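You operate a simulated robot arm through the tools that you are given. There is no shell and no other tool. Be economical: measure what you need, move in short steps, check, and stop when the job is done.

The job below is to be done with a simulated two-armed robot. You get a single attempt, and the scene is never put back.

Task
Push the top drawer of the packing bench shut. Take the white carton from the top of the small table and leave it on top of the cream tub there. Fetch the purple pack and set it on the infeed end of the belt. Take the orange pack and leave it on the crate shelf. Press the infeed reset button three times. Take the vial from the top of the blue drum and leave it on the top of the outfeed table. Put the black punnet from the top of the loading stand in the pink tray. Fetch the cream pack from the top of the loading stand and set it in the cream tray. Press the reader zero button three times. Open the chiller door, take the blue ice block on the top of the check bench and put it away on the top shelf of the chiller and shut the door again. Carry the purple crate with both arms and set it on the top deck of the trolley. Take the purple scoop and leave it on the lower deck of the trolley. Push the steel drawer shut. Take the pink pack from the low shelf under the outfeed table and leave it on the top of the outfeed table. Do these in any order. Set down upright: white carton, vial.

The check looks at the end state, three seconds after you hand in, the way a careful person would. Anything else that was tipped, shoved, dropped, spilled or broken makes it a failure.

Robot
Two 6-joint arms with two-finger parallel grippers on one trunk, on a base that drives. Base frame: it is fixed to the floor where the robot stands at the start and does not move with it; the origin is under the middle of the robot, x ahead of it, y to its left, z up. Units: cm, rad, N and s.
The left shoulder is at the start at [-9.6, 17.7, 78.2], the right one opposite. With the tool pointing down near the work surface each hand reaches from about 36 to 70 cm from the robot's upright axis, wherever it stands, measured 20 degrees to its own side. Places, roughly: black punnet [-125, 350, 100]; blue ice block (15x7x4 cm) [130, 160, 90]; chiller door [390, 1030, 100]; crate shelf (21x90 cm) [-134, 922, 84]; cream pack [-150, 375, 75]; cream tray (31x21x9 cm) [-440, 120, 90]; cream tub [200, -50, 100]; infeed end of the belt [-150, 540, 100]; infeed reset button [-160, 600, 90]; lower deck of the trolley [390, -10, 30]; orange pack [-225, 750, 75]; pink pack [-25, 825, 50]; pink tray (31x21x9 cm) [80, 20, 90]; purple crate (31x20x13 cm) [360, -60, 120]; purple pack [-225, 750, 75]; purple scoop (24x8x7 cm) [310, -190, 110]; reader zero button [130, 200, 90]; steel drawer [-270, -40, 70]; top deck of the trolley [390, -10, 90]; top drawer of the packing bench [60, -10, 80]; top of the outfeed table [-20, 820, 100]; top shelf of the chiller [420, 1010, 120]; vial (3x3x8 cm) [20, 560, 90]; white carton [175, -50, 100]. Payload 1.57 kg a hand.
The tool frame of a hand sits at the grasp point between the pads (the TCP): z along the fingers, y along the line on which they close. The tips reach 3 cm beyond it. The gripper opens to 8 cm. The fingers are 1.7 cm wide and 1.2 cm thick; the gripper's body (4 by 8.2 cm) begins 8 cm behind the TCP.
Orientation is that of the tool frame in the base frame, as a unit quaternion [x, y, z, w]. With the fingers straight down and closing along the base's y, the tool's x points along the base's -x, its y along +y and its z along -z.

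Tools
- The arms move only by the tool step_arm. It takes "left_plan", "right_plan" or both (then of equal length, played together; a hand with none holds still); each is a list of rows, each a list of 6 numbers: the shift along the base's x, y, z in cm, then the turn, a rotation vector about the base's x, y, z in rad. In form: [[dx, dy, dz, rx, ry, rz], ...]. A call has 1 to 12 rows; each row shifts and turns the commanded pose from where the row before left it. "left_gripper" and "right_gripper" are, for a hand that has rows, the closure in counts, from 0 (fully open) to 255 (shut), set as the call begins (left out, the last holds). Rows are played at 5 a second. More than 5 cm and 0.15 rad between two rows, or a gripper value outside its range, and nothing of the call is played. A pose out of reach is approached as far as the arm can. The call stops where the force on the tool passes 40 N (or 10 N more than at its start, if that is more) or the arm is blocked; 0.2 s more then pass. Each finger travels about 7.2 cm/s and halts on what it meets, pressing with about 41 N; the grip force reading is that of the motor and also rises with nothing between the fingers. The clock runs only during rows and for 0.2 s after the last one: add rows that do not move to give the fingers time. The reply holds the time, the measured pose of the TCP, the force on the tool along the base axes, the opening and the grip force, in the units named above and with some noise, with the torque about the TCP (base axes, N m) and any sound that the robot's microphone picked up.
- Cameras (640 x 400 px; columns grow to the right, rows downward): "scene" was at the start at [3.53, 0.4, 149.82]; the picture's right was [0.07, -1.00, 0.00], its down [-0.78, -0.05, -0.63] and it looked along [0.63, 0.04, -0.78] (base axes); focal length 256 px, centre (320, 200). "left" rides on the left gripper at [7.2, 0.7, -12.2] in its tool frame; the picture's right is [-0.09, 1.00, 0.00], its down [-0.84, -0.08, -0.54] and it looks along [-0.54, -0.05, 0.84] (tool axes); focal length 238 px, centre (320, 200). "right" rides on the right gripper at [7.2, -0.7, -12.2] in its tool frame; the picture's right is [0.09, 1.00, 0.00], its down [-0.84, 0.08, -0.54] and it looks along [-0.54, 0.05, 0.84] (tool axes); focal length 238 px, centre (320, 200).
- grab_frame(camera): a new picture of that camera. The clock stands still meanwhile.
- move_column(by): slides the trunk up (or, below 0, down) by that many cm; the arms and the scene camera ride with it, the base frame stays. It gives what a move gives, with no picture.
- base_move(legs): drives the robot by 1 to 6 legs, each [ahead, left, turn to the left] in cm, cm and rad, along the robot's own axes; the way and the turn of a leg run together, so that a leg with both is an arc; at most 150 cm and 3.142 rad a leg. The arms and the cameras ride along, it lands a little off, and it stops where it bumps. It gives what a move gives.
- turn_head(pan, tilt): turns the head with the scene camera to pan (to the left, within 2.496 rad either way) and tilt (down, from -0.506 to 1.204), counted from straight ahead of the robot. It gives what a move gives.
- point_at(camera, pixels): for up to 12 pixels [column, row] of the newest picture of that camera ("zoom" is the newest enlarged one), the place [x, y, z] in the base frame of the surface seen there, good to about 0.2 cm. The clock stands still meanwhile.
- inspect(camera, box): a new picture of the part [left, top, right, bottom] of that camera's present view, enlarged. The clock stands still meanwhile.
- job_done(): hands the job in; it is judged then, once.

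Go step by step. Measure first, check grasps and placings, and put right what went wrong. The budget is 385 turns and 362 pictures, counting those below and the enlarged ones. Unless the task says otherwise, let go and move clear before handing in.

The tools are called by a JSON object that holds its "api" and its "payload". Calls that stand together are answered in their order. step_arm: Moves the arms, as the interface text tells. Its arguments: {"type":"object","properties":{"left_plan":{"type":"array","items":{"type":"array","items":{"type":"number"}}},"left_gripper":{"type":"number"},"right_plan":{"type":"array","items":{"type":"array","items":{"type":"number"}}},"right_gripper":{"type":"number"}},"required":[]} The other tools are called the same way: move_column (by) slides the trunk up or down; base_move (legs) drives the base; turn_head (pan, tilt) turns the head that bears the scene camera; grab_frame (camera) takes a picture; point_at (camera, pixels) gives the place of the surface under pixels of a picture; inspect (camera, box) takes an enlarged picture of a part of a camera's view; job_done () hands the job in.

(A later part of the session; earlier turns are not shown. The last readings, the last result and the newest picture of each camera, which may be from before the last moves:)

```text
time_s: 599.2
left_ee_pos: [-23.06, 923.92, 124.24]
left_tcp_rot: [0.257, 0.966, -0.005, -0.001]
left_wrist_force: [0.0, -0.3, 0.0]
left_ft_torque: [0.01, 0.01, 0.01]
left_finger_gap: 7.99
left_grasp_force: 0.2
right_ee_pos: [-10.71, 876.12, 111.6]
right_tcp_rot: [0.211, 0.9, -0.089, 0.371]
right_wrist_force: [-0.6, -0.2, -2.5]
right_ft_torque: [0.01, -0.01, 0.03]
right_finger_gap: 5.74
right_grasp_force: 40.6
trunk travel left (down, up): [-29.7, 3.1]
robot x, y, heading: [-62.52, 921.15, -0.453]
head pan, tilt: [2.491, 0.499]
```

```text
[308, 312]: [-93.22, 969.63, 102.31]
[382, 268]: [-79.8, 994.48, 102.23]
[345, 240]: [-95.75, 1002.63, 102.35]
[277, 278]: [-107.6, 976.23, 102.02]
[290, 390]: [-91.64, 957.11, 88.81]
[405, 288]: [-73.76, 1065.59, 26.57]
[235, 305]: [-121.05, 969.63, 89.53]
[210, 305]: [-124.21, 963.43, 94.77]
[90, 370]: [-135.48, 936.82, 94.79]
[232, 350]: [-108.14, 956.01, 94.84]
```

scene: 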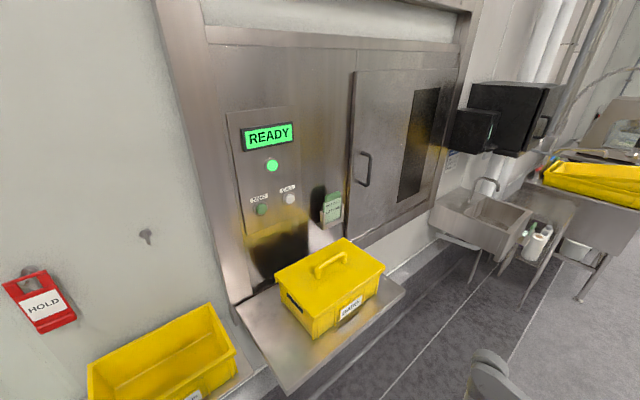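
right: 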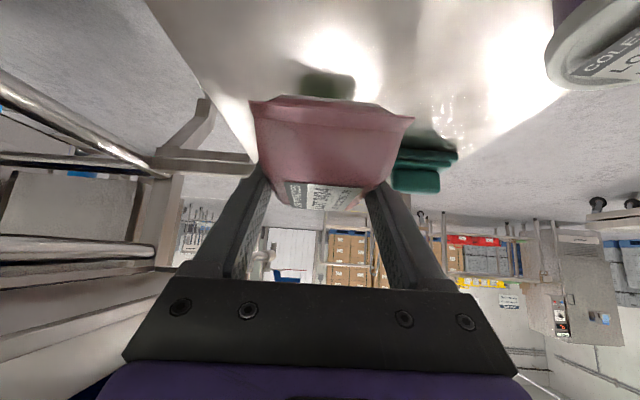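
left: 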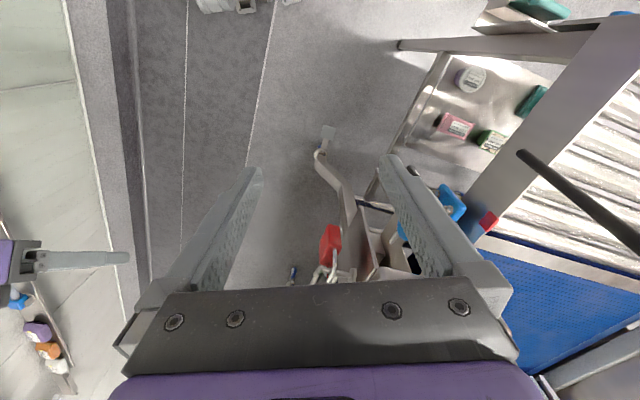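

Crates and the lidded box are still aligned with the wall, nothing displaced. Now retract, drive to the table's open end and turn to it.

{"api": "step_arm", "payload": {"right_plan": [[-3.6, 1.75, 0.5, 0, 0, 0], [-3.6, 1.75, 0.5, 0, 0, 0], [-3.6, 1.75, 0.5, 0, 0, 0], [-3.6, 1.75, 0, 0, 0, 0], [-3.6, 1.75, 0, 0, 0, 0]]}}

{"api": "base_move", "payload": {"legs": [[88, 0, 0], [0, 0, -1.57]]}}

{"api": "turn_head", "payload": {"pan": 0.0, "tilt": 0.7}}

{"api": "grab_frame", "payload": {"camera": "scene"}}

```text
time_s: 600.4
left_ee_pos: [-23.33, 924.04, 124.28]
left_tcp_rot: [0.258, 0.966, -0.004, 0.0]
left_wrist_force: [-1.3, 0.5, -0.1]
left_ft_torque: [-0.01, 0.02, 0.01]
left_finger_gap: 8.01
left_grasp_force: 0.1
right_ee_pos: [-28.88, 884.9, 113.31]
right_tcp_rot: [0.212, 0.899, -0.091, 0.372]
right_wrist_force: [-0.4, 0.1, -2.3]
right_ft_torque: [0.05, 0.0, -0.01]
right_finger_gap: 5.8
right_grasp_force: 40.7
trunk travel left (down, up): [-29.7, 3.1]
robot x, y, heading: [-62.63, 921.08, -0.452]
head pan, tilt: [2.491, 0.499]
```

```text
time_s: 609.0
left_ee_pos: [17.56, 843.58, 124.28]
left_tcp_rot: [0.876, 0.483, -0.003, -0.005]
left_wrist_force: [-0.5, -0.1, -0.5]
left_ft_torque: [-0.02, 0.01, 0.01]
left_finger_gap: 8.02
left_grasp_force: 0.1
right_ee_pos: [-21.43, 850.8, 113.34]
right_tcp_rot: [0.796, 0.471, -0.33, 0.192]
right_wrist_force: [-0.1, 0.8, -1.6]
right_ft_torque: [0.0, 0.0, -0.03]
right_finger_gap: 5.78
right_grasp_force: 41.0
trunk travel left (down, up): [-29.7, 3.1]
robot x, y, heading: [16.07, 882.84, -2.071]
head pan, tilt: [2.491, 0.499]
```

```text
time_s: 611.2
left_ee_pos: [17.49, 843.5, 124.21]
left_tcp_rot: [0.876, 0.483, -0.003, -0.005]
left_wrist_force: [0.1, 0.1, -0.3]
left_ft_torque: [-0.01, 0.03, 0.0]
left_finger_gap: 8.01
left_grasp_force: 0.1
right_ee_pos: [-21.25, 850.62, 113.28]
right_tcp_rot: [0.796, 0.47, -0.33, 0.191]
right_wrist_force: [0.1, -0.3, -2.5]
right_ft_torque: [-0.01, -0.03, -0.01]
right_finger_gap: 5.77
right_grasp_force: 41.2
trunk travel left (down, up): [-29.7, 3.1]
robot x, y, heading: [16.47, 882.96, -2.067]
head pan, tilt: [0.0, 0.7]
```

```text
149 pictures are left
```

scene: 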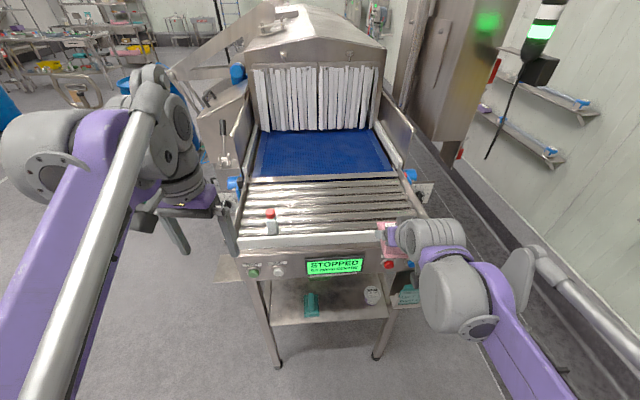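

{"api": "step_arm", "payload": {"right_plan": [[0.4, -4.7, 0, 0, 0, 0], [0.2, -4.7, 0, 0, 0, 0], [-1, -4.5, 0, 0, 0, 0], [-2, -4.3, 0, 0, 0, 0], [-1.2, -2.6, 0, 0, 0, 0], [0, 0, -3, 0, 0, 0], [0, 0, -3, 0, 0, 0]]}}

{"api": "grab_frame", "payload": {"camera": "right"}}

{"api": "inspect", "payload": {"camera": "scene", "box": [220, 140, 460, 290]}}

```text
time_s: 612.8
left_ee_pos: [17.6, 843.41, 124.26]
left_tcp_rot: [0.875, 0.483, -0.003, -0.004]
left_wrist_force: [-0.5, 1.0, -0.1]
left_ft_torque: [0.03, -0.02, -0.02]
left_finger_gap: 8.01
left_grasp_force: 0.1
right_ee_pos: [-25.12, 829.86, 107.44]
right_tcp_rot: [0.796, 0.469, -0.331, 0.191]
right_wrist_force: [0.6, 0.4, -3.0]
right_ft_torque: [0.02, -0.02, 0.02]
right_finger_gap: 5.78
right_grasp_force: 41.2
trunk travel left (down, up): [-29.7, 3.1]
robot x, y, heading: [15.97, 882.28, -2.065]
head pan, tilt: [0.0, 0.7]
```

```text
148 pictures are left
```

right: 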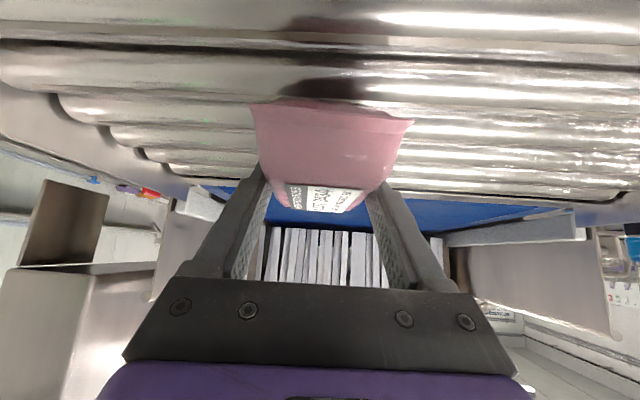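

```text
2.67 times, centred on (340, 215) of scene
```

zoom: 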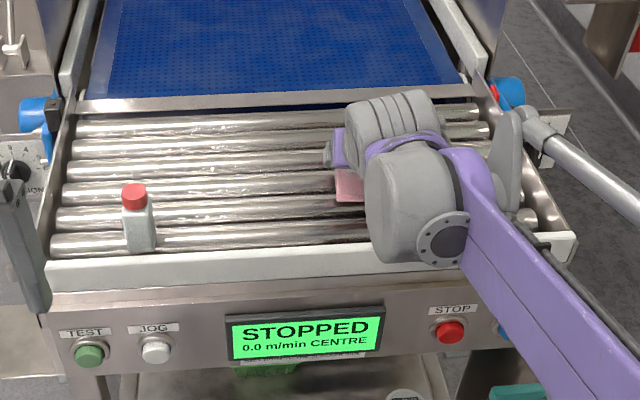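

{"api": "step_arm", "payload": {"right_plan": [[0, 0, -0.9, 0, 0, 0], [0, 0, -0.6, 0, 0, 0], [0, 0, -0.4, 0, 0, 0], [0, 0, -0.3, 0, 0, 0]]}}

{"api": "step_arm", "payload": {"right_plan": [[0, 0, 0, 0, 0, 0], [0, 0, 0, 0, 0, 0], [0.6, 1.27, 1.4, 0, 0, 0], [0.6, 1.27, 1.4, 0, 0, 0], [0.6, 1.27, 1.4, 0, 0, 0], [1, 2.4, 2, 0, 0, 0], [1.7, 3.6, 1, 0, 0, 0], [1.7, 3.6, 0, 0, 0, 0]], "right_gripper": 60}}

{"api": "inspect", "payload": {"camera": "scene", "box": [220, 140, 460, 290]}}

```text
time_s: 613.8
left_ee_pos: [17.65, 843.5, 124.23]
left_tcp_rot: [0.875, 0.483, -0.003, -0.004]
left_wrist_force: [-1.1, -0.5, -0.4]
left_ft_torque: [-0.02, 0.01, -0.02]
left_finger_gap: 8.04
left_grasp_force: 0.0
right_ee_pos: [-24.94, 829.95, 105.19]
right_tcp_rot: [0.796, 0.469, -0.331, 0.192]
right_wrist_force: [-1.2, -1.1, 5.6]
right_ft_torque: [0.16, -0.28, 0.0]
right_finger_gap: 5.78
right_grasp_force: 41.2
trunk travel left (down, up): [-29.7, 3.1]
robot x, y, heading: [16.11, 883.07, -2.066]
head pan, tilt: [0.0, 0.7]
```

```text
time_s: 615.6
left_ee_pos: [17.7, 843.61, 124.27]
left_tcp_rot: [0.875, 0.483, -0.003, -0.004]
left_wrist_force: [0.1, 0.1, 0.0]
left_ft_torque: [0.01, 0.03, 0.02]
left_finger_gap: 8.0
left_grasp_force: 0.1
right_ee_pos: [-18.57, 843.42, 112.32]
right_tcp_rot: [0.795, 0.47, -0.332, 0.191]
right_wrist_force: [0.1, 0.3, -0.4]
right_ft_torque: [-0.02, -0.02, 0.0]
right_finger_gap: 6.12
right_grasp_force: 0.1
trunk travel left (down, up): [-29.7, 3.1]
robot x, y, heading: [16.05, 882.62, -2.067]
head pan, tilt: [0.0, 0.7]
```

```text
2.67 times, centred on (340, 215) of scene
```

zoom: 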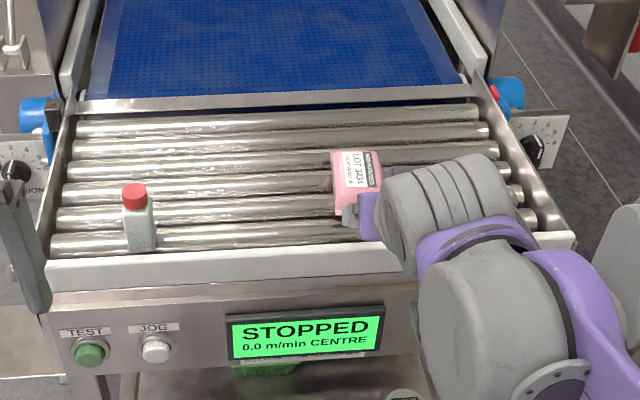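

Pink pack rests on the rollers. Backing off and entering the aisle behind the machine toward the wall shelf with the orange/purple packs.

{"api": "base_move", "payload": {"legs": [[-15, 0, 0.05], [0, -95, 0]]}}

{"api": "move_column", "payload": {"by": -15}}

{"api": "turn_head", "payload": {"pan": 0.0, "tilt": 0.5}}

{"api": "grab_frame", "payload": {"camera": "scene"}}

```text
time_s: 625.2
left_ee_pos: [-59.2, 898.64, 124.26]
left_tcp_rot: [0.867, 0.497, -0.004, -0.003]
left_wrist_force: [0.4, -0.7, -0.5]
left_ft_torque: [0.01, 0.01, 0.0]
left_finger_gap: 7.99
left_grasp_force: 0.1
right_ee_pos: [-95.49, 897.17, 112.26]
right_tcp_rot: [0.788, 0.484, -0.328, 0.197]
right_wrist_force: [0.3, 0.5, -0.8]
right_ft_torque: [-0.03, 0.04, -0.02]
right_finger_gap: 6.11
right_grasp_force: 0.1
trunk travel left (down, up): [-29.7, 3.1]
robot x, y, heading: [-62.04, 937.82, -2.037]
head pan, tilt: [0.0, 0.7]
```

```text
time_s: 627.0
left_ee_pos: [-59.41, 898.62, 109.16]
left_tcp_rot: [0.867, 0.498, -0.004, -0.004]
left_wrist_force: [-0.4, 0.1, -0.8]
left_ft_torque: [-0.02, 0.02, 0.01]
left_finger_gap: 8.01
left_grasp_force: 0.0
right_ee_pos: [-95.57, 897.3, 97.31]
right_tcp_rot: [0.788, 0.483, -0.327, 0.196]
right_wrist_force: [0.6, -0.3, 0.7]
right_ft_torque: [-0.01, 0.0, -0.02]
right_finger_gap: 6.12
right_grasp_force: 0.0
trunk travel left (down, up): [-14.7, 18.1]
robot x, y, heading: [-62.11, 937.78, -2.036]
head pan, tilt: [0.0, 0.7]
```

```text
time_s: 627.7
left_ee_pos: [-59.35, 898.66, 109.2]
left_tcp_rot: [0.867, 0.498, -0.003, -0.004]
left_wrist_force: [-0.2, -0.3, 0.3]
left_ft_torque: [-0.03, 0.0, -0.01]
left_finger_gap: 7.99
left_grasp_force: 0.1
right_ee_pos: [-95.59, 897.22, 97.4]
right_tcp_rot: [0.788, 0.483, -0.327, 0.196]
right_wrist_force: [0.1, -0.3, -0.2]
right_ft_torque: [0.0, -0.01, 0.02]
right_finger_gap: 6.1
right_grasp_force: 0.2
trunk travel left (down, up): [-14.7, 18.1]
robot x, y, heading: [-62.0, 937.43, -2.038]
head pan, tilt: [0.0, 0.499]
```

```text
145 pictures are left
```

scene: 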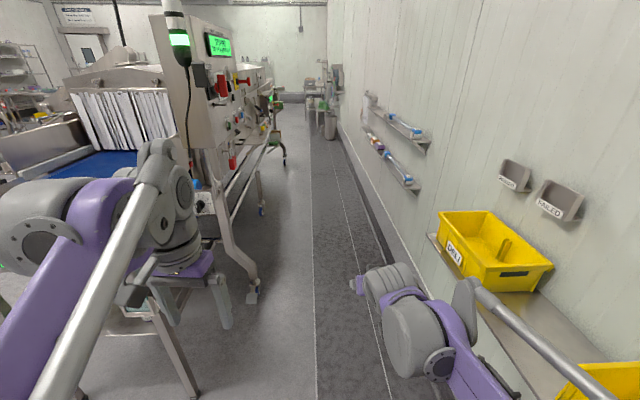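

{"api": "inspect", "payload": {"camera": "scene", "box": [340, 80, 460, 200]}}

{"api": "point_at", "payload": {"camera": "scene", "pixels": [[373, 138], [380, 147], [387, 154], [405, 188], [425, 150], [432, 240], [500, 310], [186, 140], [230, 250], [250, 292], [385, 270], [280, 130]]}}

```text
3.33 times, centred on (400, 140) of scene
```

zoom: 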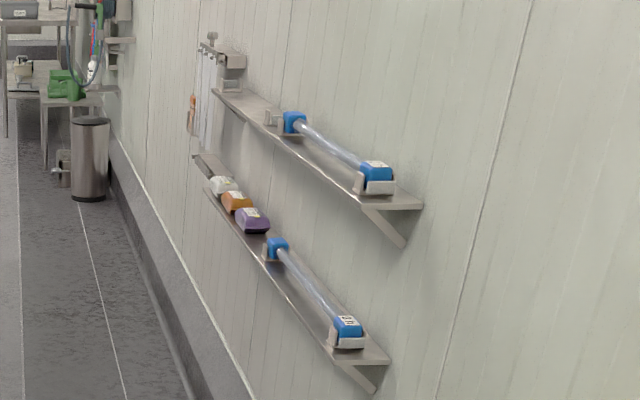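

```text
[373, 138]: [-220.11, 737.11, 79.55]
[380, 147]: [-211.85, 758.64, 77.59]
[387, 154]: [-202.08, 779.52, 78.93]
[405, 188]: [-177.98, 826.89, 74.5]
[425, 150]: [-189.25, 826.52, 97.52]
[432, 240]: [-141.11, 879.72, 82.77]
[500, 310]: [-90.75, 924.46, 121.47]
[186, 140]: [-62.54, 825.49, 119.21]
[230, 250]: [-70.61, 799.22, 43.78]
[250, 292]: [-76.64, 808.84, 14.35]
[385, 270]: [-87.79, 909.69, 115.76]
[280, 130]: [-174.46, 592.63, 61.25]
```

{"api": "base_move", "payload": {"legs": [[0, -8, 0.02], [120, 0, 0]]}}

{"api": "turn_head", "payload": {"pan": -0.5, "tilt": 0.5}}

{"api": "grab_frame", "payload": {"camera": "scene"}}

```text
time_s: 634.9
left_ee_pos: [-116.12, 792.39, 109.34]
left_tcp_rot: [0.858, 0.514, -0.003, -0.004]
left_wrist_force: [0.7, -0.1, -0.7]
left_ft_torque: [-0.02, -0.01, 0.0]
left_finger_gap: 8.01
left_grasp_force: 0.1
right_ee_pos: [-152.33, 789.61, 97.34]
right_tcp_rot: [0.778, 0.499, -0.323, 0.203]
right_wrist_force: [-0.7, 0.2, -0.2]
right_ft_torque: [-0.02, -0.01, -0.02]
right_finger_gap: 6.12
right_grasp_force: 0.1
trunk travel left (down, up): [-14.7, 18.1]
robot x, y, heading: [-120.06, 831.32, -1.994]
head pan, tilt: [0.0, 0.499]
```

```text
time_s: 635.8
left_ee_pos: [-116.11, 792.34, 109.27]
left_tcp_rot: [0.858, 0.514, -0.003, -0.004]
left_wrist_force: [0.6, -0.1, -0.4]
left_ft_torque: [0.0, 0.02, 0.0]
left_finger_gap: 7.99
left_grasp_force: 0.0
right_ee_pos: [-152.29, 789.57, 97.32]
right_tcp_rot: [0.778, 0.498, -0.324, 0.203]
right_wrist_force: [-0.3, -0.1, -0.9]
right_ft_torque: [0.0, 0.0, 0.02]
right_finger_gap: 6.11
right_grasp_force: 0.0
trunk travel left (down, up): [-14.7, 18.1]
robot x, y, heading: [-120.31, 831.19, -1.996]
head pan, tilt: [-0.499, 0.499]
```

```text
143 pictures are left
```

scene: 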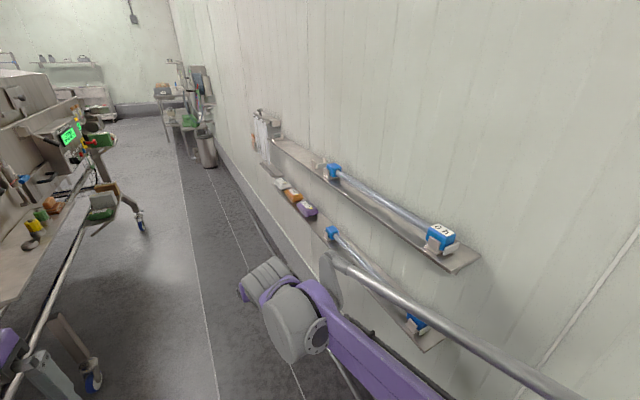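

{"api": "inspect", "payload": {"camera": "scene", "box": [240, 110, 360, 250]}}

{"api": "point_at", "payload": {"camera": "zoom", "pixels": [[240, 210], [285, 250], [325, 285], [345, 270], [300, 255], [335, 300], [350, 300], [250, 130], [300, 170], [360, 215], [270, 265], [325, 258]]}}

```text
2.86 times, centred on (300, 180) of scene
```

zoom: 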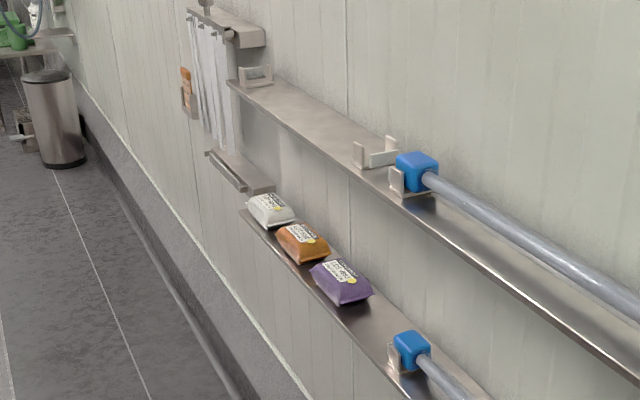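

```text
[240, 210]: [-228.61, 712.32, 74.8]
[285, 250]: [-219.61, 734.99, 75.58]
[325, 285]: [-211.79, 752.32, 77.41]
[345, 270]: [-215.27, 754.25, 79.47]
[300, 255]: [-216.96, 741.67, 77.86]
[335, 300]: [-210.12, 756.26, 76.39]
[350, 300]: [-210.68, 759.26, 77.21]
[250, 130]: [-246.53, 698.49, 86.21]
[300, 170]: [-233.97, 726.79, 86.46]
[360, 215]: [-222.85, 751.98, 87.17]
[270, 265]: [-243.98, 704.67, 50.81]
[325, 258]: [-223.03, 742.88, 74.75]
```

{"api": "base_move", "payload": {"legs": [[100, 0, -0.02]]}}

{"api": "turn_head", "payload": {"pan": -1.5, "tilt": 0.8}}

{"api": "grab_frame", "payload": {"camera": "scene"}}

```text
time_s: 641.0
left_ee_pos: [-162.14, 702.57, 109.3]
left_tcp_rot: [0.872, 0.489, -0.004, -0.004]
left_wrist_force: [-0.2, 0.3, 1.2]
left_ft_torque: [0.0, 0.01, 0.03]
left_finger_gap: 7.98
left_grasp_force: 0.1
right_ee_pos: [-198.43, 701.79, 97.34]
right_tcp_rot: [0.792, 0.476, -0.329, 0.194]
right_wrist_force: [0.2, 0.2, -0.2]
right_ft_torque: [0.02, -0.03, 0.01]
right_finger_gap: 6.14
right_grasp_force: 0.2
trunk travel left (down, up): [-14.7, 18.1]
robot x, y, heading: [-164.07, 741.74, -2.058]
head pan, tilt: [-0.499, 0.499]
```

```text
time_s: 642.2
left_ee_pos: [-162.15, 702.62, 109.12]
left_tcp_rot: [0.872, 0.489, -0.003, -0.004]
left_wrist_force: [-0.3, -0.9, -0.3]
left_ft_torque: [-0.01, -0.01, -0.01]
left_finger_gap: 7.99
left_grasp_force: 0.1
right_ee_pos: [-198.61, 701.78, 97.38]
right_tcp_rot: [0.792, 0.476, -0.329, 0.193]
right_wrist_force: [0.2, -0.7, -0.4]
right_ft_torque: [-0.02, -0.01, 0.03]
right_finger_gap: 6.13
right_grasp_force: 0.0
trunk travel left (down, up): [-14.7, 18.1]
robot x, y, heading: [-164.29, 741.67, -2.054]
head pan, tilt: [-1.499, 0.799]
```

```text
141 pictures are left
```

scene: 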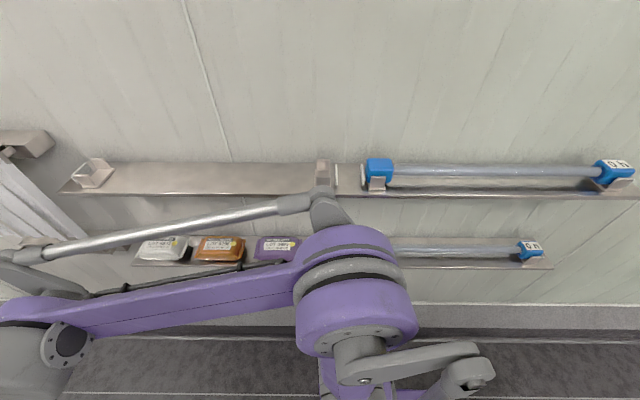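

{"api": "inspect", "payload": {"camera": "scene", "box": [110, 140, 350, 290]}}

{"api": "point_at", "payload": {"camera": "zoom", "pixels": [[232, 262], [345, 265], [225, 312], [330, 320], [285, 280], [395, 260], [500, 262], [440, 280], [200, 130], [200, 152], [160, 320], [400, 310]]}}

```text
2.67 times, centred on (230, 215) of scene
```

zoom: 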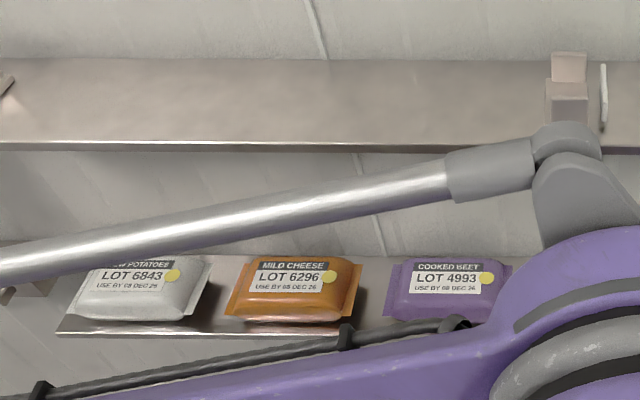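

```text
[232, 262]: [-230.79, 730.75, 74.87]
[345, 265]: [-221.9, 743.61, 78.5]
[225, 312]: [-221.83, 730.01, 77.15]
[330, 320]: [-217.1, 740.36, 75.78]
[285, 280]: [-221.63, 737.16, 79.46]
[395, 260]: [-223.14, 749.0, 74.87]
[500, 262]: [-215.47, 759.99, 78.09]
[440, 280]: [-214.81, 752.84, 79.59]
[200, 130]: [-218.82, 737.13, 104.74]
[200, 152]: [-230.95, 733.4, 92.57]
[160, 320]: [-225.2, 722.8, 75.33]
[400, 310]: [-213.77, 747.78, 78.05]
```

Plan: face along the aisle (as now) and take the purple pack with the right hand tilted 45°, closing across its depth. Backing up and aligning.

{"api": "base_move", "payload": {"legs": [[-38, 0, 0.04], [0, -9, 0]]}}

{"api": "turn_head", "payload": {"pan": -0.6, "tilt": 0.7}}

{"api": "grab_frame", "payload": {"camera": "scene"}}

{"api": "grab_frame", "payload": {"camera": "right"}}

```text
time_s: 645.8
left_ee_pos: [-151.27, 741.69, 109.26]
left_tcp_rot: [0.861, 0.508, -0.003, -0.004]
left_wrist_force: [0.3, 1.1, 1.0]
left_ft_torque: [0.0, -0.02, 0.03]
left_finger_gap: 8.0
left_grasp_force: 0.1
right_ee_pos: [-187.53, 739.33, 97.32]
right_tcp_rot: [0.782, 0.493, -0.324, 0.2]
right_wrist_force: [-0.5, -0.7, -0.9]
right_ft_torque: [-0.02, 0.02, 0.02]
right_finger_gap: 6.11
right_grasp_force: 0.0
trunk travel left (down, up): [-14.7, 18.1]
robot x, y, heading: [-154.8, 780.61, -2.01]
head pan, tilt: [-1.499, 0.799]
```

```text
time_s: 647.0
left_ee_pos: [-151.31, 741.49, 109.3]
left_tcp_rot: [0.861, 0.508, -0.003, -0.004]
left_wrist_force: [0.2, 1.2, -0.6]
left_ft_torque: [0.03, 0.0, -0.03]
left_finger_gap: 7.98
left_grasp_force: 0.1
right_ee_pos: [-187.55, 739.31, 97.26]
right_tcp_rot: [0.782, 0.493, -0.324, 0.201]
right_wrist_force: [0.3, 0.0, -0.3]
right_ft_torque: [0.01, 0.05, 0.02]
right_finger_gap: 6.11
right_grasp_force: 0.1
trunk travel left (down, up): [-14.7, 18.1]
robot x, y, heading: [-154.88, 780.78, -2.012]
head pan, tilt: [-0.6, 0.7]
```

```text
139 pictures are left
```

scene: 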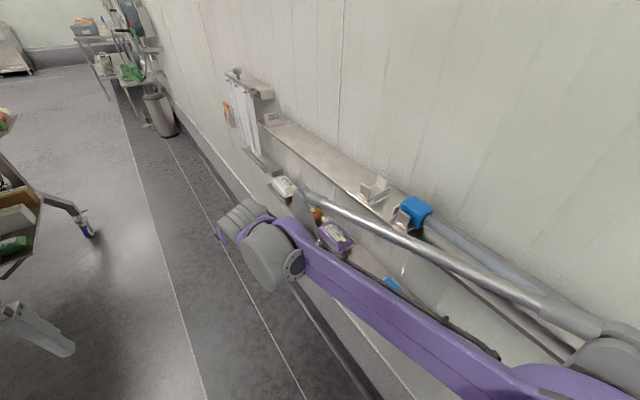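

```text
138 pictures are left
```

right: 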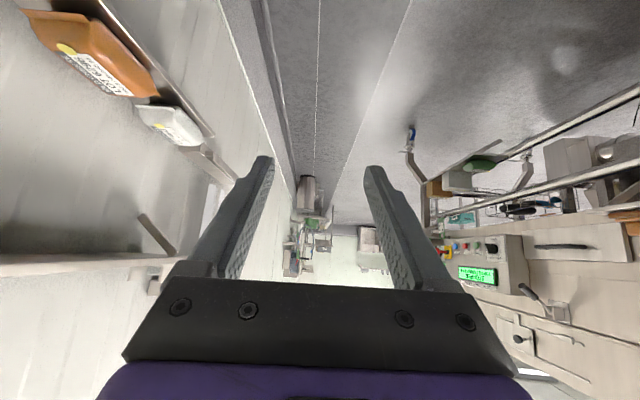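

Tilting a little more, lowering in the aisle to z≈80.5 beside the free slot.

{"api": "step_arm", "payload": {"right_plan": [[1.9, 3.9, 0, -0.0786, 0.0374, 0], [1.9, 3.9, 0, 0, 0, 0], [1.8, 3.9, -1.8, 0, 0, 0], [0, 0, -5, 0, 0, 0], [0, 0, -5, 0, 0, 0], [0, 0, -5, 0, 0, 0]], "right_gripper": 0}}

{"api": "grab_frame", "payload": {"camera": "right"}}

{"api": "turn_head", "payload": {"pan": -1.0, "tilt": 0.8}}

{"api": "grab_frame", "payload": {"camera": "scene"}}

```text
time_s: 648.4
left_ee_pos: [-151.27, 741.54, 109.19]
left_tcp_rot: [0.861, 0.509, -0.004, -0.004]
left_wrist_force: [0.1, -0.7, -0.2]
left_ft_torque: [0.0, 0.01, 0.0]
left_finger_gap: 8.03
left_grasp_force: 0.1
right_ee_pos: [-181.92, 751.25, 80.39]
right_tcp_rot: [0.766, 0.484, -0.359, 0.222]
right_wrist_force: [-0.4, 0.6, 0.3]
right_ft_torque: [0.0, 0.0, 0.01]
right_finger_gap: 7.99
right_grasp_force: 0.0
trunk travel left (down, up): [-14.7, 18.1]
robot x, y, heading: [-154.81, 780.32, -2.012]
head pan, tilt: [-0.6, 0.7]
```

```text
137 pictures are left
```

right: 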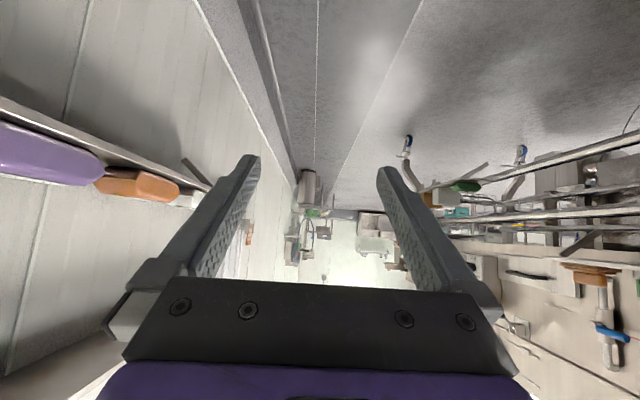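

```text
time_s: 649.2
left_ee_pos: [-151.17, 741.69, 109.24]
left_tcp_rot: [0.861, 0.508, -0.003, -0.004]
left_wrist_force: [-0.1, -1.0, 0.4]
left_ft_torque: [-0.01, -0.01, 0.0]
left_finger_gap: 7.99
left_grasp_force: 0.1
right_ee_pos: [-181.94, 751.14, 80.25]
right_tcp_rot: [0.767, 0.483, -0.359, 0.221]
right_wrist_force: [0.7, 0.5, -0.5]
right_ft_torque: [-0.01, -0.01, 0.01]
right_finger_gap: 7.99
right_grasp_force: 0.0
trunk travel left (down, up): [-14.7, 18.1]
robot x, y, heading: [-155.23, 780.73, -2.01]
head pan, tilt: [-1.0, 0.799]
```

```text
136 pictures are left
```

scene: 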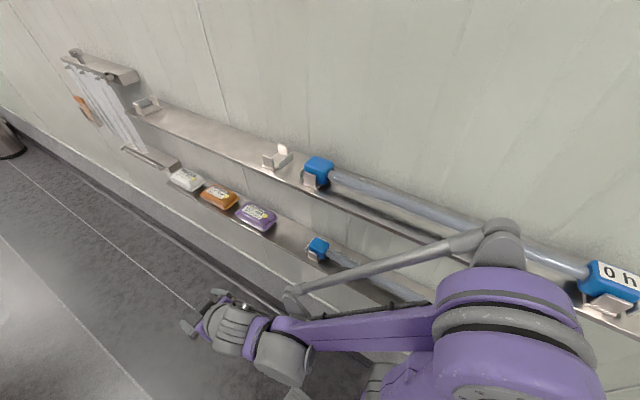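

{"api": "point_at", "payload": {"camera": "scene", "pixels": [[500, 235], [470, 240], [480, 235], [455, 232], [258, 212], [236, 215], [275, 222], [262, 230], [243, 205], [318, 245], [320, 165], [600, 290]]}}

{"api": "inspect", "payload": {"camera": "scene", "box": [150, 150, 350, 275]}}

```text
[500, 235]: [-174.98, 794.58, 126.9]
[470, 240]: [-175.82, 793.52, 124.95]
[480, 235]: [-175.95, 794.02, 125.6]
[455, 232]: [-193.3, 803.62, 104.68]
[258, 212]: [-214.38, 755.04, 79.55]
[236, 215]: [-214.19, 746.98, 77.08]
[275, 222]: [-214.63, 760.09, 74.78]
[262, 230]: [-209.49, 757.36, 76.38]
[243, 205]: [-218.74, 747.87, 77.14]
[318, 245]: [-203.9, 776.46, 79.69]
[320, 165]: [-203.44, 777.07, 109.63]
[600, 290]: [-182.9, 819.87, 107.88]
```

```text
3.20 times, centred on (250, 212) of scene
```

zoom: 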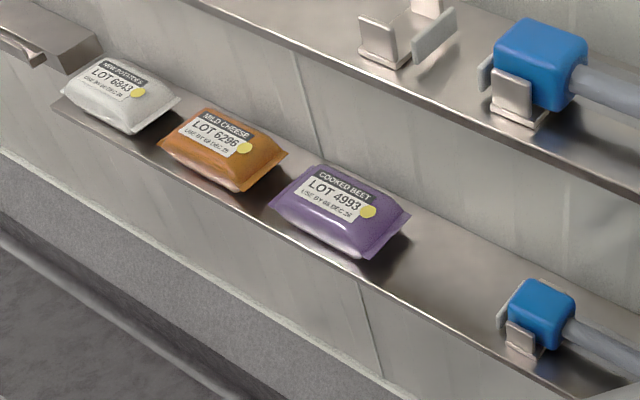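

The bent elbow would foul the upper shelf; a straighter, lower arm is needed. Backing 18 cm, lowering the trunk and re-extending the hand.

{"api": "base_move", "payload": {"legs": [[-18, 0, 0]]}}

{"api": "move_column", "payload": {"by": -14}}

{"api": "step_arm", "payload": {"right_plan": [[-1.9, -4, 2.2, 0, 0, 0], [-1.9, -4, 2.2, 0, 0, 0], [-1.9, -4, 2.2, 0, 0, 0], [-1.9, -4, 2.2, 0, 0, 0], [0, 0, 2.5, 0, 0, 0], [0, 0, 2.7, 0, 0, 0]]}}

{"api": "grab_frame", "payload": {"camera": "scene"}}

```text
time_s: 650.7
left_ee_pos: [-143.73, 757.66, 109.28]
left_tcp_rot: [0.862, 0.508, -0.004, -0.004]
left_wrist_force: [-0.8, 0.1, 0.6]
left_ft_torque: [-0.02, 0.02, 0.0]
left_finger_gap: 8.0
left_grasp_force: 0.1
right_ee_pos: [-174.38, 767.34, 80.47]
right_tcp_rot: [0.767, 0.483, -0.36, 0.222]
right_wrist_force: [0.2, 0.3, 0.4]
right_ft_torque: [-0.02, 0.02, -0.01]
right_finger_gap: 8.0
right_grasp_force: 0.0
trunk travel left (down, up): [-14.7, 18.1]
robot x, y, heading: [-147.37, 796.67, -2.019]
head pan, tilt: [-1.0, 0.799]
```

```text
time_s: 652.4
left_ee_pos: [-143.77, 757.7, 95.16]
left_tcp_rot: [0.862, 0.507, -0.003, -0.004]
left_wrist_force: [-0.7, 0.1, 1.2]
left_ft_torque: [0.0, 0.0, -0.02]
left_finger_gap: 8.02
left_grasp_force: 0.1
right_ee_pos: [-174.4, 767.23, 66.36]
right_tcp_rot: [0.768, 0.483, -0.358, 0.222]
right_wrist_force: [0.5, -0.5, -0.4]
right_ft_torque: [-0.01, 0.01, 0.01]
right_finger_gap: 8.02
right_grasp_force: 0.0
trunk travel left (down, up): [-0.7, 32.1]
robot x, y, heading: [-147.35, 796.78, -2.012]
head pan, tilt: [-1.0, 0.799]
```

```text
time_s: 653.8
left_ee_pos: [-143.89, 757.69, 95.22]
left_tcp_rot: [0.862, 0.508, -0.003, -0.003]
left_wrist_force: [0.6, -0.2, -0.2]
left_ft_torque: [-0.01, -0.02, 0.0]
left_finger_gap: 7.99
left_grasp_force: 0.0
right_ee_pos: [-181.9, 751.23, 80.56]
right_tcp_rot: [0.767, 0.483, -0.359, 0.221]
right_wrist_force: [0.3, -0.6, 0.6]
right_ft_torque: [0.0, 0.0, -0.01]
right_finger_gap: 8.0
right_grasp_force: 0.0
trunk travel left (down, up): [-0.7, 32.1]
robot x, y, heading: [-147.47, 796.67, -2.014]
head pan, tilt: [-1.0, 0.799]
```

```text
134 pictures are left
```

scene: 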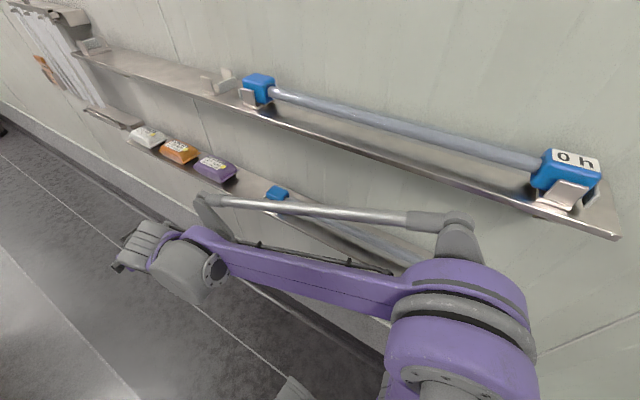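

{"api": "step_arm", "payload": {"right_plan": [[-3.93, 1.87, 0, 0, 0, 0], [-3.93, 1.87, 0, 0, 0, 0], [-3.93, 1.87, 0, 0, 0, 0], [-3.93, 1.87, 0, 0, 0, 0]]}}

{"api": "grab_frame", "payload": {"camera": "scene"}}

{"api": "grab_frame", "payload": {"camera": "right"}}

```text
time_s: 654.8
left_ee_pos: [-143.74, 757.56, 95.19]
left_tcp_rot: [0.862, 0.507, -0.003, -0.004]
left_wrist_force: [0.0, 0.1, 0.1]
left_ft_torque: [-0.03, 0.05, 0.01]
left_finger_gap: 7.97
left_grasp_force: 0.1
right_ee_pos: [-197.86, 758.76, 80.51]
right_tcp_rot: [0.768, 0.481, -0.359, 0.222]
right_wrist_force: [-0.4, 0.1, 0.2]
right_ft_torque: [0.01, 0.01, 0.02]
right_finger_gap: 7.99
right_grasp_force: 0.1
trunk travel left (down, up): [-0.7, 32.1]
robot x, y, heading: [-147.0, 796.82, -2.019]
head pan, tilt: [-1.0, 0.799]
```

```text
133 pictures are left
```

scene: 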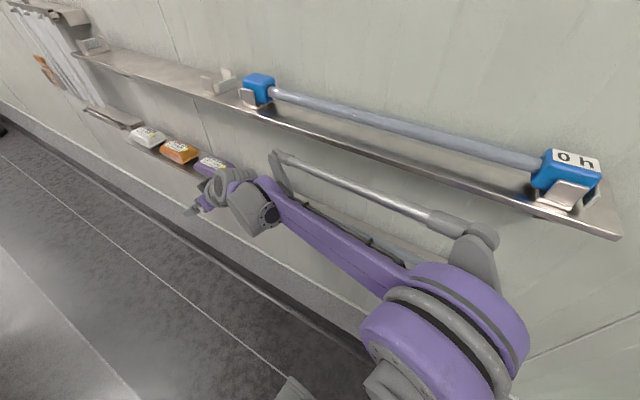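

```text
132 pictures are left
```

right: 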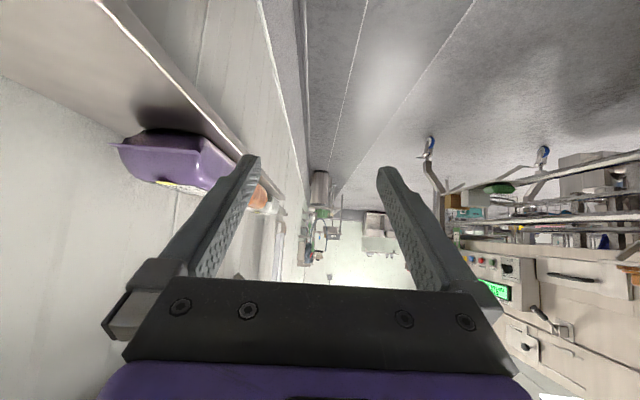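

{"api": "step_arm", "payload": {"right_plan": [[-3.32, 1.58, 0, 0, 0, 0], [-3.32, 1.58, 0, 0, 0, 0], [-3.32, 1.58, 0, 0, 0, 0], [-3.0, 1.4, 0, 0, 0, 0]]}}

{"api": "grab_frame", "payload": {"camera": "scene"}}

{"api": "grab_frame", "payload": {"camera": "right"}}

```text
time_s: 655.8
left_ee_pos: [-143.83, 757.62, 95.15]
left_tcp_rot: [0.862, 0.507, -0.003, -0.004]
left_wrist_force: [-0.7, -1.1, -0.4]
left_ft_torque: [-0.01, 0.03, -0.03]
left_finger_gap: 8.0
left_grasp_force: 0.0
right_ee_pos: [-210.58, 765.01, 80.46]
right_tcp_rot: [0.768, 0.482, -0.359, 0.222]
right_wrist_force: [1.0, -0.5, -0.1]
right_ft_torque: [-0.04, -0.01, 0.0]
right_finger_gap: 8.02
right_grasp_force: 0.0
trunk travel left (down, up): [-0.7, 32.1]
robot x, y, heading: [-147.52, 796.74, -2.012]
head pan, tilt: [-1.0, 0.799]
```

```text
131 pictures are left
```

scene: 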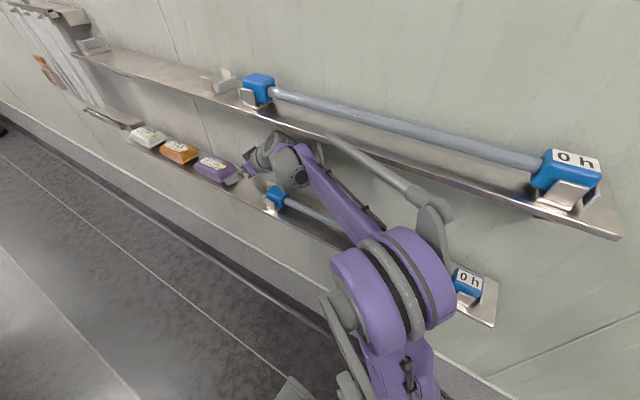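

```text
130 pictures are left
```

right: 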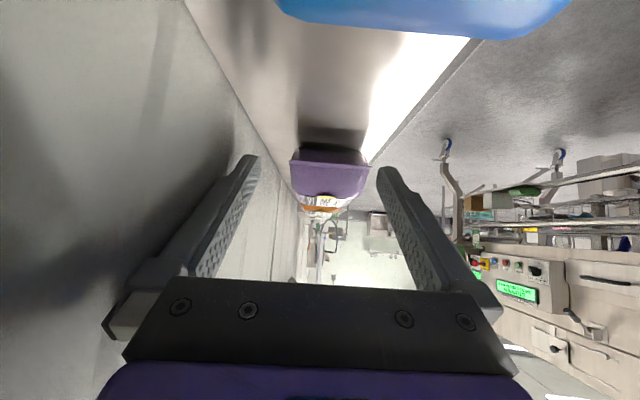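

{"api": "step_arm", "payload": {"right_plan": [[1.0, -0.47, 0, 0, 0, 0], [-1.7, -3.5, -0.6, 0, 0, 0], [-1.7, -3.5, -0.8, 0, 0, 0]]}}

{"api": "grab_frame", "payload": {"camera": "right"}}

```text
time_s: 656.6
left_ee_pos: [-143.82, 757.63, 95.19]
left_tcp_rot: [0.862, 0.507, -0.004, -0.004]
left_wrist_force: [0.0, 0.0, -0.2]
left_ft_torque: [0.03, 0.03, 0.0]
left_finger_gap: 8.01
left_grasp_force: 0.0
right_ee_pos: [-213.07, 757.46, 78.98]
right_tcp_rot: [0.768, 0.483, -0.359, 0.221]
right_wrist_force: [0.1, 0.7, 0.0]
right_ft_torque: [-0.02, 0.03, 0.01]
right_finger_gap: 7.99
right_grasp_force: 0.0
trunk travel left (down, up): [-0.7, 32.1]
robot x, y, heading: [-147.64, 796.6, -2.01]
head pan, tilt: [-1.0, 0.799]
```

```text
129 pictures are left
```

right: 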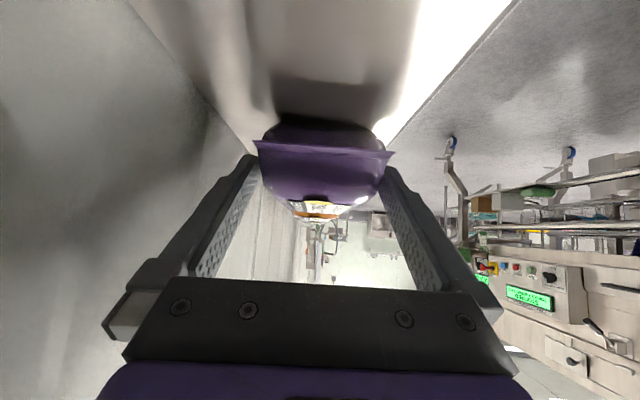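

{"api": "step_arm", "payload": {"right_plan": [[-1.0, -2.5, -0.4, 0, 0, 0], [-1.1, -2.4, -0.4, 0, 0, 0]]}}

{"api": "step_arm", "payload": {"right_plan": [[0, 0, 0, 0, 0, 0], [0, 0, 0, 0, 0, 0], [0, 0, 0, 0, 0, 0]], "right_gripper": 200}}

{"api": "grab_frame", "payload": {"camera": "right"}}

```text
time_s: 657.2
left_ee_pos: [-143.75, 757.61, 95.2]
left_tcp_rot: [0.862, 0.508, -0.003, -0.004]
left_wrist_force: [0.4, 0.1, 0.6]
left_ft_torque: [-0.02, 0.01, -0.04]
left_finger_gap: 7.99
left_grasp_force: 0.0
right_ee_pos: [-215.23, 752.5, 78.35]
right_tcp_rot: [0.768, 0.483, -0.358, 0.222]
right_wrist_force: [0.0, -0.3, 0.1]
right_ft_torque: [-0.01, 0.04, -0.03]
right_finger_gap: 8.0
right_grasp_force: 0.1
trunk travel left (down, up): [-0.7, 32.1]
robot x, y, heading: [-147.39, 796.66, -2.012]
head pan, tilt: [-1.0, 0.799]
```

```text
time_s: 658.0
left_ee_pos: [-143.75, 757.53, 95.29]
left_tcp_rot: [0.861, 0.508, -0.004, -0.004]
left_wrist_force: [0.4, 0.2, -0.2]
left_ft_torque: [0.02, 0.0, 0.0]
left_finger_gap: 8.0
left_grasp_force: 0.0
right_ee_pos: [-215.27, 752.39, 78.4]
right_tcp_rot: [0.767, 0.483, -0.36, 0.223]
right_wrist_force: [-0.9, -2.2, 3.5]
right_ft_torque: [-0.08, -0.17, 0.0]
right_finger_gap: 6.59
right_grasp_force: 40.9
trunk travel left (down, up): [-0.7, 32.1]
robot x, y, heading: [-147.36, 796.89, -2.012]
head pan, tilt: [-1.0, 0.799]
```

```text
128 pictures are left
```

right: 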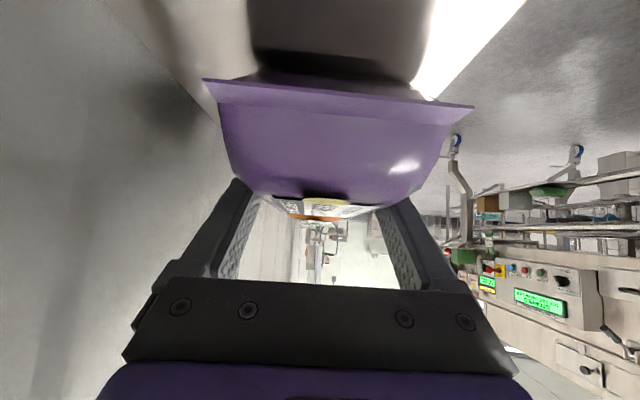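

{"api": "step_arm", "payload": {"right_plan": [[0, 0, 1, 0, 0, 0], [3.6, -1.72, 0, 0, 0, 0], [3.6, -1.72, 0, 0, 0, 0], [3.6, -1.72, 0.5, 0, 0, 0], [3.6, -1.72, 1, 0, 0, 0], [3.6, -1.72, 2, 0, 0, 0], [3.6, -1.72, 2, 0, 0, 0], [3.6, -1.72, 2, 0, 0, 0], [3.6, -1.72, 2, 0, 0, 0]]}}

{"api": "grab_frame", "payload": {"camera": "right"}}

{"api": "grab_frame", "payload": {"camera": "scene"}}

```text
time_s: 660.0
left_ee_pos: [-143.83, 757.57, 95.22]
left_tcp_rot: [0.862, 0.507, -0.003, -0.004]
left_wrist_force: [0.5, 0.3, 0.5]
left_ft_torque: [0.0, -0.01, 0.0]
left_finger_gap: 7.99
left_grasp_force: 0.0
right_ee_pos: [-186.37, 738.96, 88.87]
right_tcp_rot: [0.767, 0.483, -0.359, 0.222]
right_wrist_force: [0.5, 0.5, -4.0]
right_ft_torque: [-0.02, 0.01, -0.03]
right_finger_gap: 6.57
right_grasp_force: 41.3
trunk travel left (down, up): [-0.7, 32.1]
robot x, y, heading: [-147.71, 796.71, -2.014]
head pan, tilt: [-1.0, 0.799]
```

```text
127 pictures are left
```

right: 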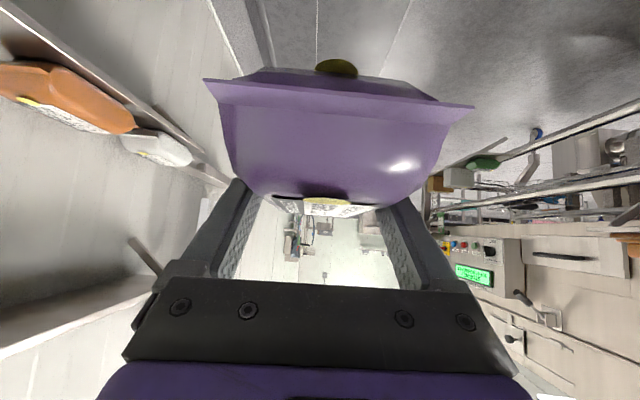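

```text
126 pictures are left
```

scene: 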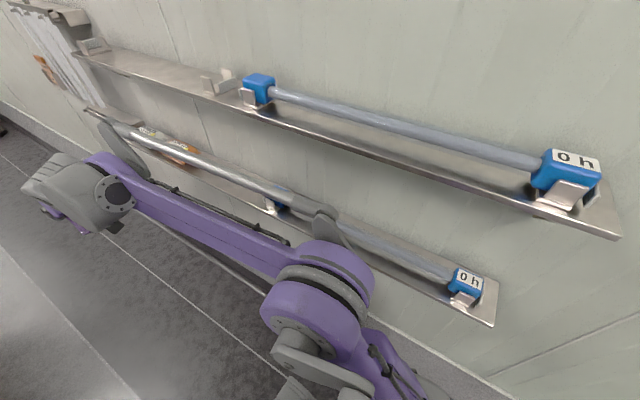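

Purple pack held. Retracting, raising the trunk and driving on along the aisle to the infeed end.

{"api": "step_arm", "payload": {"right_plan": [[2.1, 4.4, 1, 0, 0, 0], [2.1, 4.4, 1, 0, 0, 0], [2.1, 4.4, 1, 0, 0, 0], [2.1, 4.4, 1, 0, 0, 0]]}}

{"api": "move_column", "payload": {"by": 18}}

{"api": "base_move", "payload": {"legs": [[0, 5, 0], [95, 0, 0]]}}

{"api": "turn_head", "payload": {"pan": 0.4, "tilt": 0.5}}

{"api": "grab_frame", "payload": {"camera": "scene"}}

```text
time_s: 661.0
left_ee_pos: [-143.73, 757.68, 95.27]
left_tcp_rot: [0.862, 0.507, -0.003, -0.004]
left_wrist_force: [-0.7, 0.0, 0.1]
left_ft_torque: [-0.01, 0.0, -0.02]
left_finger_gap: 7.99
left_grasp_force: 0.0
right_ee_pos: [-177.89, 756.48, 92.7]
right_tcp_rot: [0.767, 0.482, -0.36, 0.221]
right_wrist_force: [0.3, 0.3, -4.2]
right_ft_torque: [-0.03, 0.0, 0.0]
right_finger_gap: 6.57
right_grasp_force: 40.9
trunk travel left (down, up): [-0.7, 32.1]
robot x, y, heading: [-147.38, 796.52, -2.013]
head pan, tilt: [-1.0, 0.799]
```

```text
time_s: 663.0
left_ee_pos: [-143.8, 757.56, 113.24]
left_tcp_rot: [0.862, 0.508, -0.003, -0.004]
left_wrist_force: [-0.3, 0.6, -0.7]
left_ft_torque: [-0.01, -0.01, 0.04]
left_finger_gap: 8.0
left_grasp_force: 0.1
right_ee_pos: [-177.93, 756.43, 110.63]
right_tcp_rot: [0.768, 0.483, -0.358, 0.222]
right_wrist_force: [0.4, -0.4, -4.1]
right_ft_torque: [-0.05, -0.02, 0.01]
right_finger_gap: 6.56
right_grasp_force: 41.3
trunk travel left (down, up): [-18.7, 14.1]
robot x, y, heading: [-147.11, 796.87, -2.01]
head pan, tilt: [-1.0, 0.799]
```

```text
time_s: 668.6
left_ee_pos: [-178.75, 670.36, 113.21]
left_tcp_rot: [0.86, 0.511, -0.003, -0.004]
left_wrist_force: [0.8, -1.1, 1.0]
left_ft_torque: [-0.01, -0.02, -0.02]
left_finger_gap: 7.98
left_grasp_force: 0.1
right_ee_pos: [-212.88, 668.71, 110.79]
right_tcp_rot: [0.766, 0.485, -0.359, 0.223]
right_wrist_force: [-0.3, -0.1, -4.1]
right_ft_torque: [-0.03, 0.01, 0.0]
right_finger_gap: 6.6
right_grasp_force: 41.0
trunk travel left (down, up): [-18.7, 14.1]
robot x, y, heading: [-182.85, 709.38, -2.007]
head pan, tilt: [-1.0, 0.799]
```

```text
time_s: 670.2
left_ee_pos: [-178.76, 670.49, 113.22]
left_tcp_rot: [0.859, 0.511, -0.003, -0.005]
left_wrist_force: [0.5, 0.0, 0.0]
left_ft_torque: [0.03, -0.04, 0.0]
left_finger_gap: 7.99
left_grasp_force: 0.0
right_ee_pos: [-212.91, 668.74, 110.77]
right_tcp_rot: [0.765, 0.487, -0.358, 0.223]
right_wrist_force: [0.2, -0.9, -4.3]
right_ft_torque: [-0.03, 0.03, 0.03]
right_finger_gap: 6.58
right_grasp_force: 40.3
trunk travel left (down, up): [-18.7, 14.1]
robot x, y, heading: [-182.52, 709.58, -2.003]
head pan, tilt: [0.4, 0.499]
```

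```text
125 pictures are left
```

scene: 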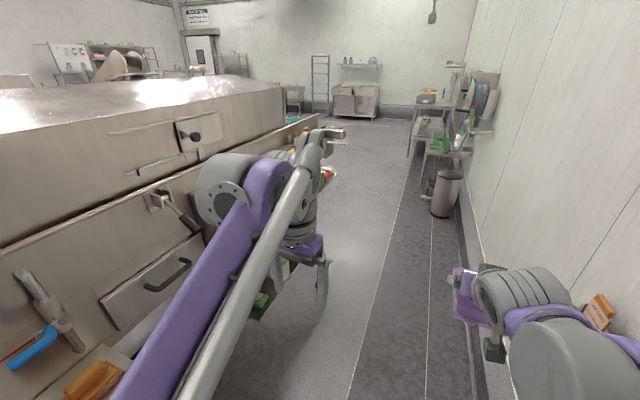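

{"api": "turn_head", "payload": {"pan": 0.15, "tilt": 0.6}}

{"api": "step_arm", "payload": {"left_plan": [[-1.5, 0.8, 0, 0, 0, 0], [-2.5, 1.2, 0, 0, 0, 0], [-2.5, 1.2, 0, 0, 0, 0]]}}

{"api": "grab_frame", "payload": {"camera": "scene"}}

{"api": "grab_frame", "payload": {"camera": "left"}}

```text
time_s: 670.9
left_ee_pos: [-178.81, 670.31, 113.3]
left_tcp_rot: [0.859, 0.511, -0.004, -0.004]
left_wrist_force: [1.0, -0.6, -0.7]
left_ft_torque: [0.0, 0.03, 0.02]
left_finger_gap: 8.0
left_grasp_force: 0.1
right_ee_pos: [-213.02, 668.8, 110.82]
right_tcp_rot: [0.765, 0.485, -0.359, 0.223]
right_wrist_force: [-0.7, 0.3, -4.1]
right_ft_torque: [-0.07, 0.01, -0.01]
right_finger_gap: 6.57
right_grasp_force: 40.8
trunk travel left (down, up): [-18.7, 14.1]
robot x, y, heading: [-182.78, 709.66, -2.002]
head pan, tilt: [0.15, 0.6]
```

```text
time_s: 671.7
left_ee_pos: [-185.37, 673.59, 113.16]
left_tcp_rot: [0.86, 0.511, -0.003, -0.005]
left_wrist_force: [1.2, 0.7, -0.5]
left_ft_torque: [-0.01, -0.01, 0.02]
left_finger_gap: 8.0
left_grasp_force: 0.1
right_ee_pos: [-213.03, 668.86, 110.8]
right_tcp_rot: [0.765, 0.487, -0.357, 0.223]
right_wrist_force: [0.0, 0.1, -3.8]
right_ft_torque: [-0.05, 0.0, -0.01]
right_finger_gap: 6.61
right_grasp_force: 40.9
trunk travel left (down, up): [-18.7, 14.1]
robot x, y, heading: [-182.84, 709.71, -2.01]
head pan, tilt: [0.15, 0.6]
```

```text
124 pictures are left
```

scene: 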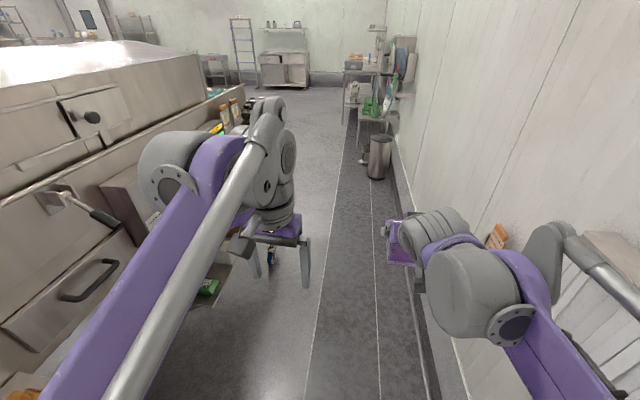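

```text
123 pictures are left
```

left: 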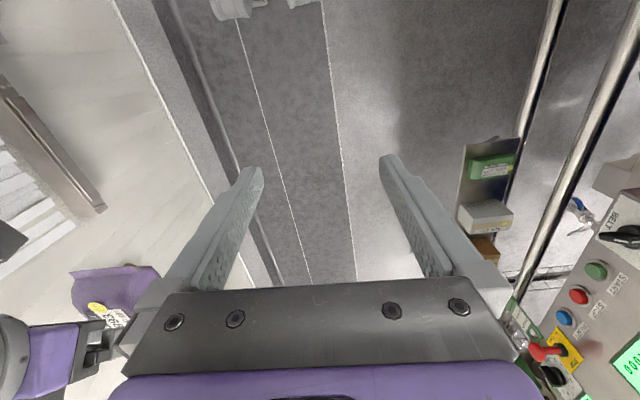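

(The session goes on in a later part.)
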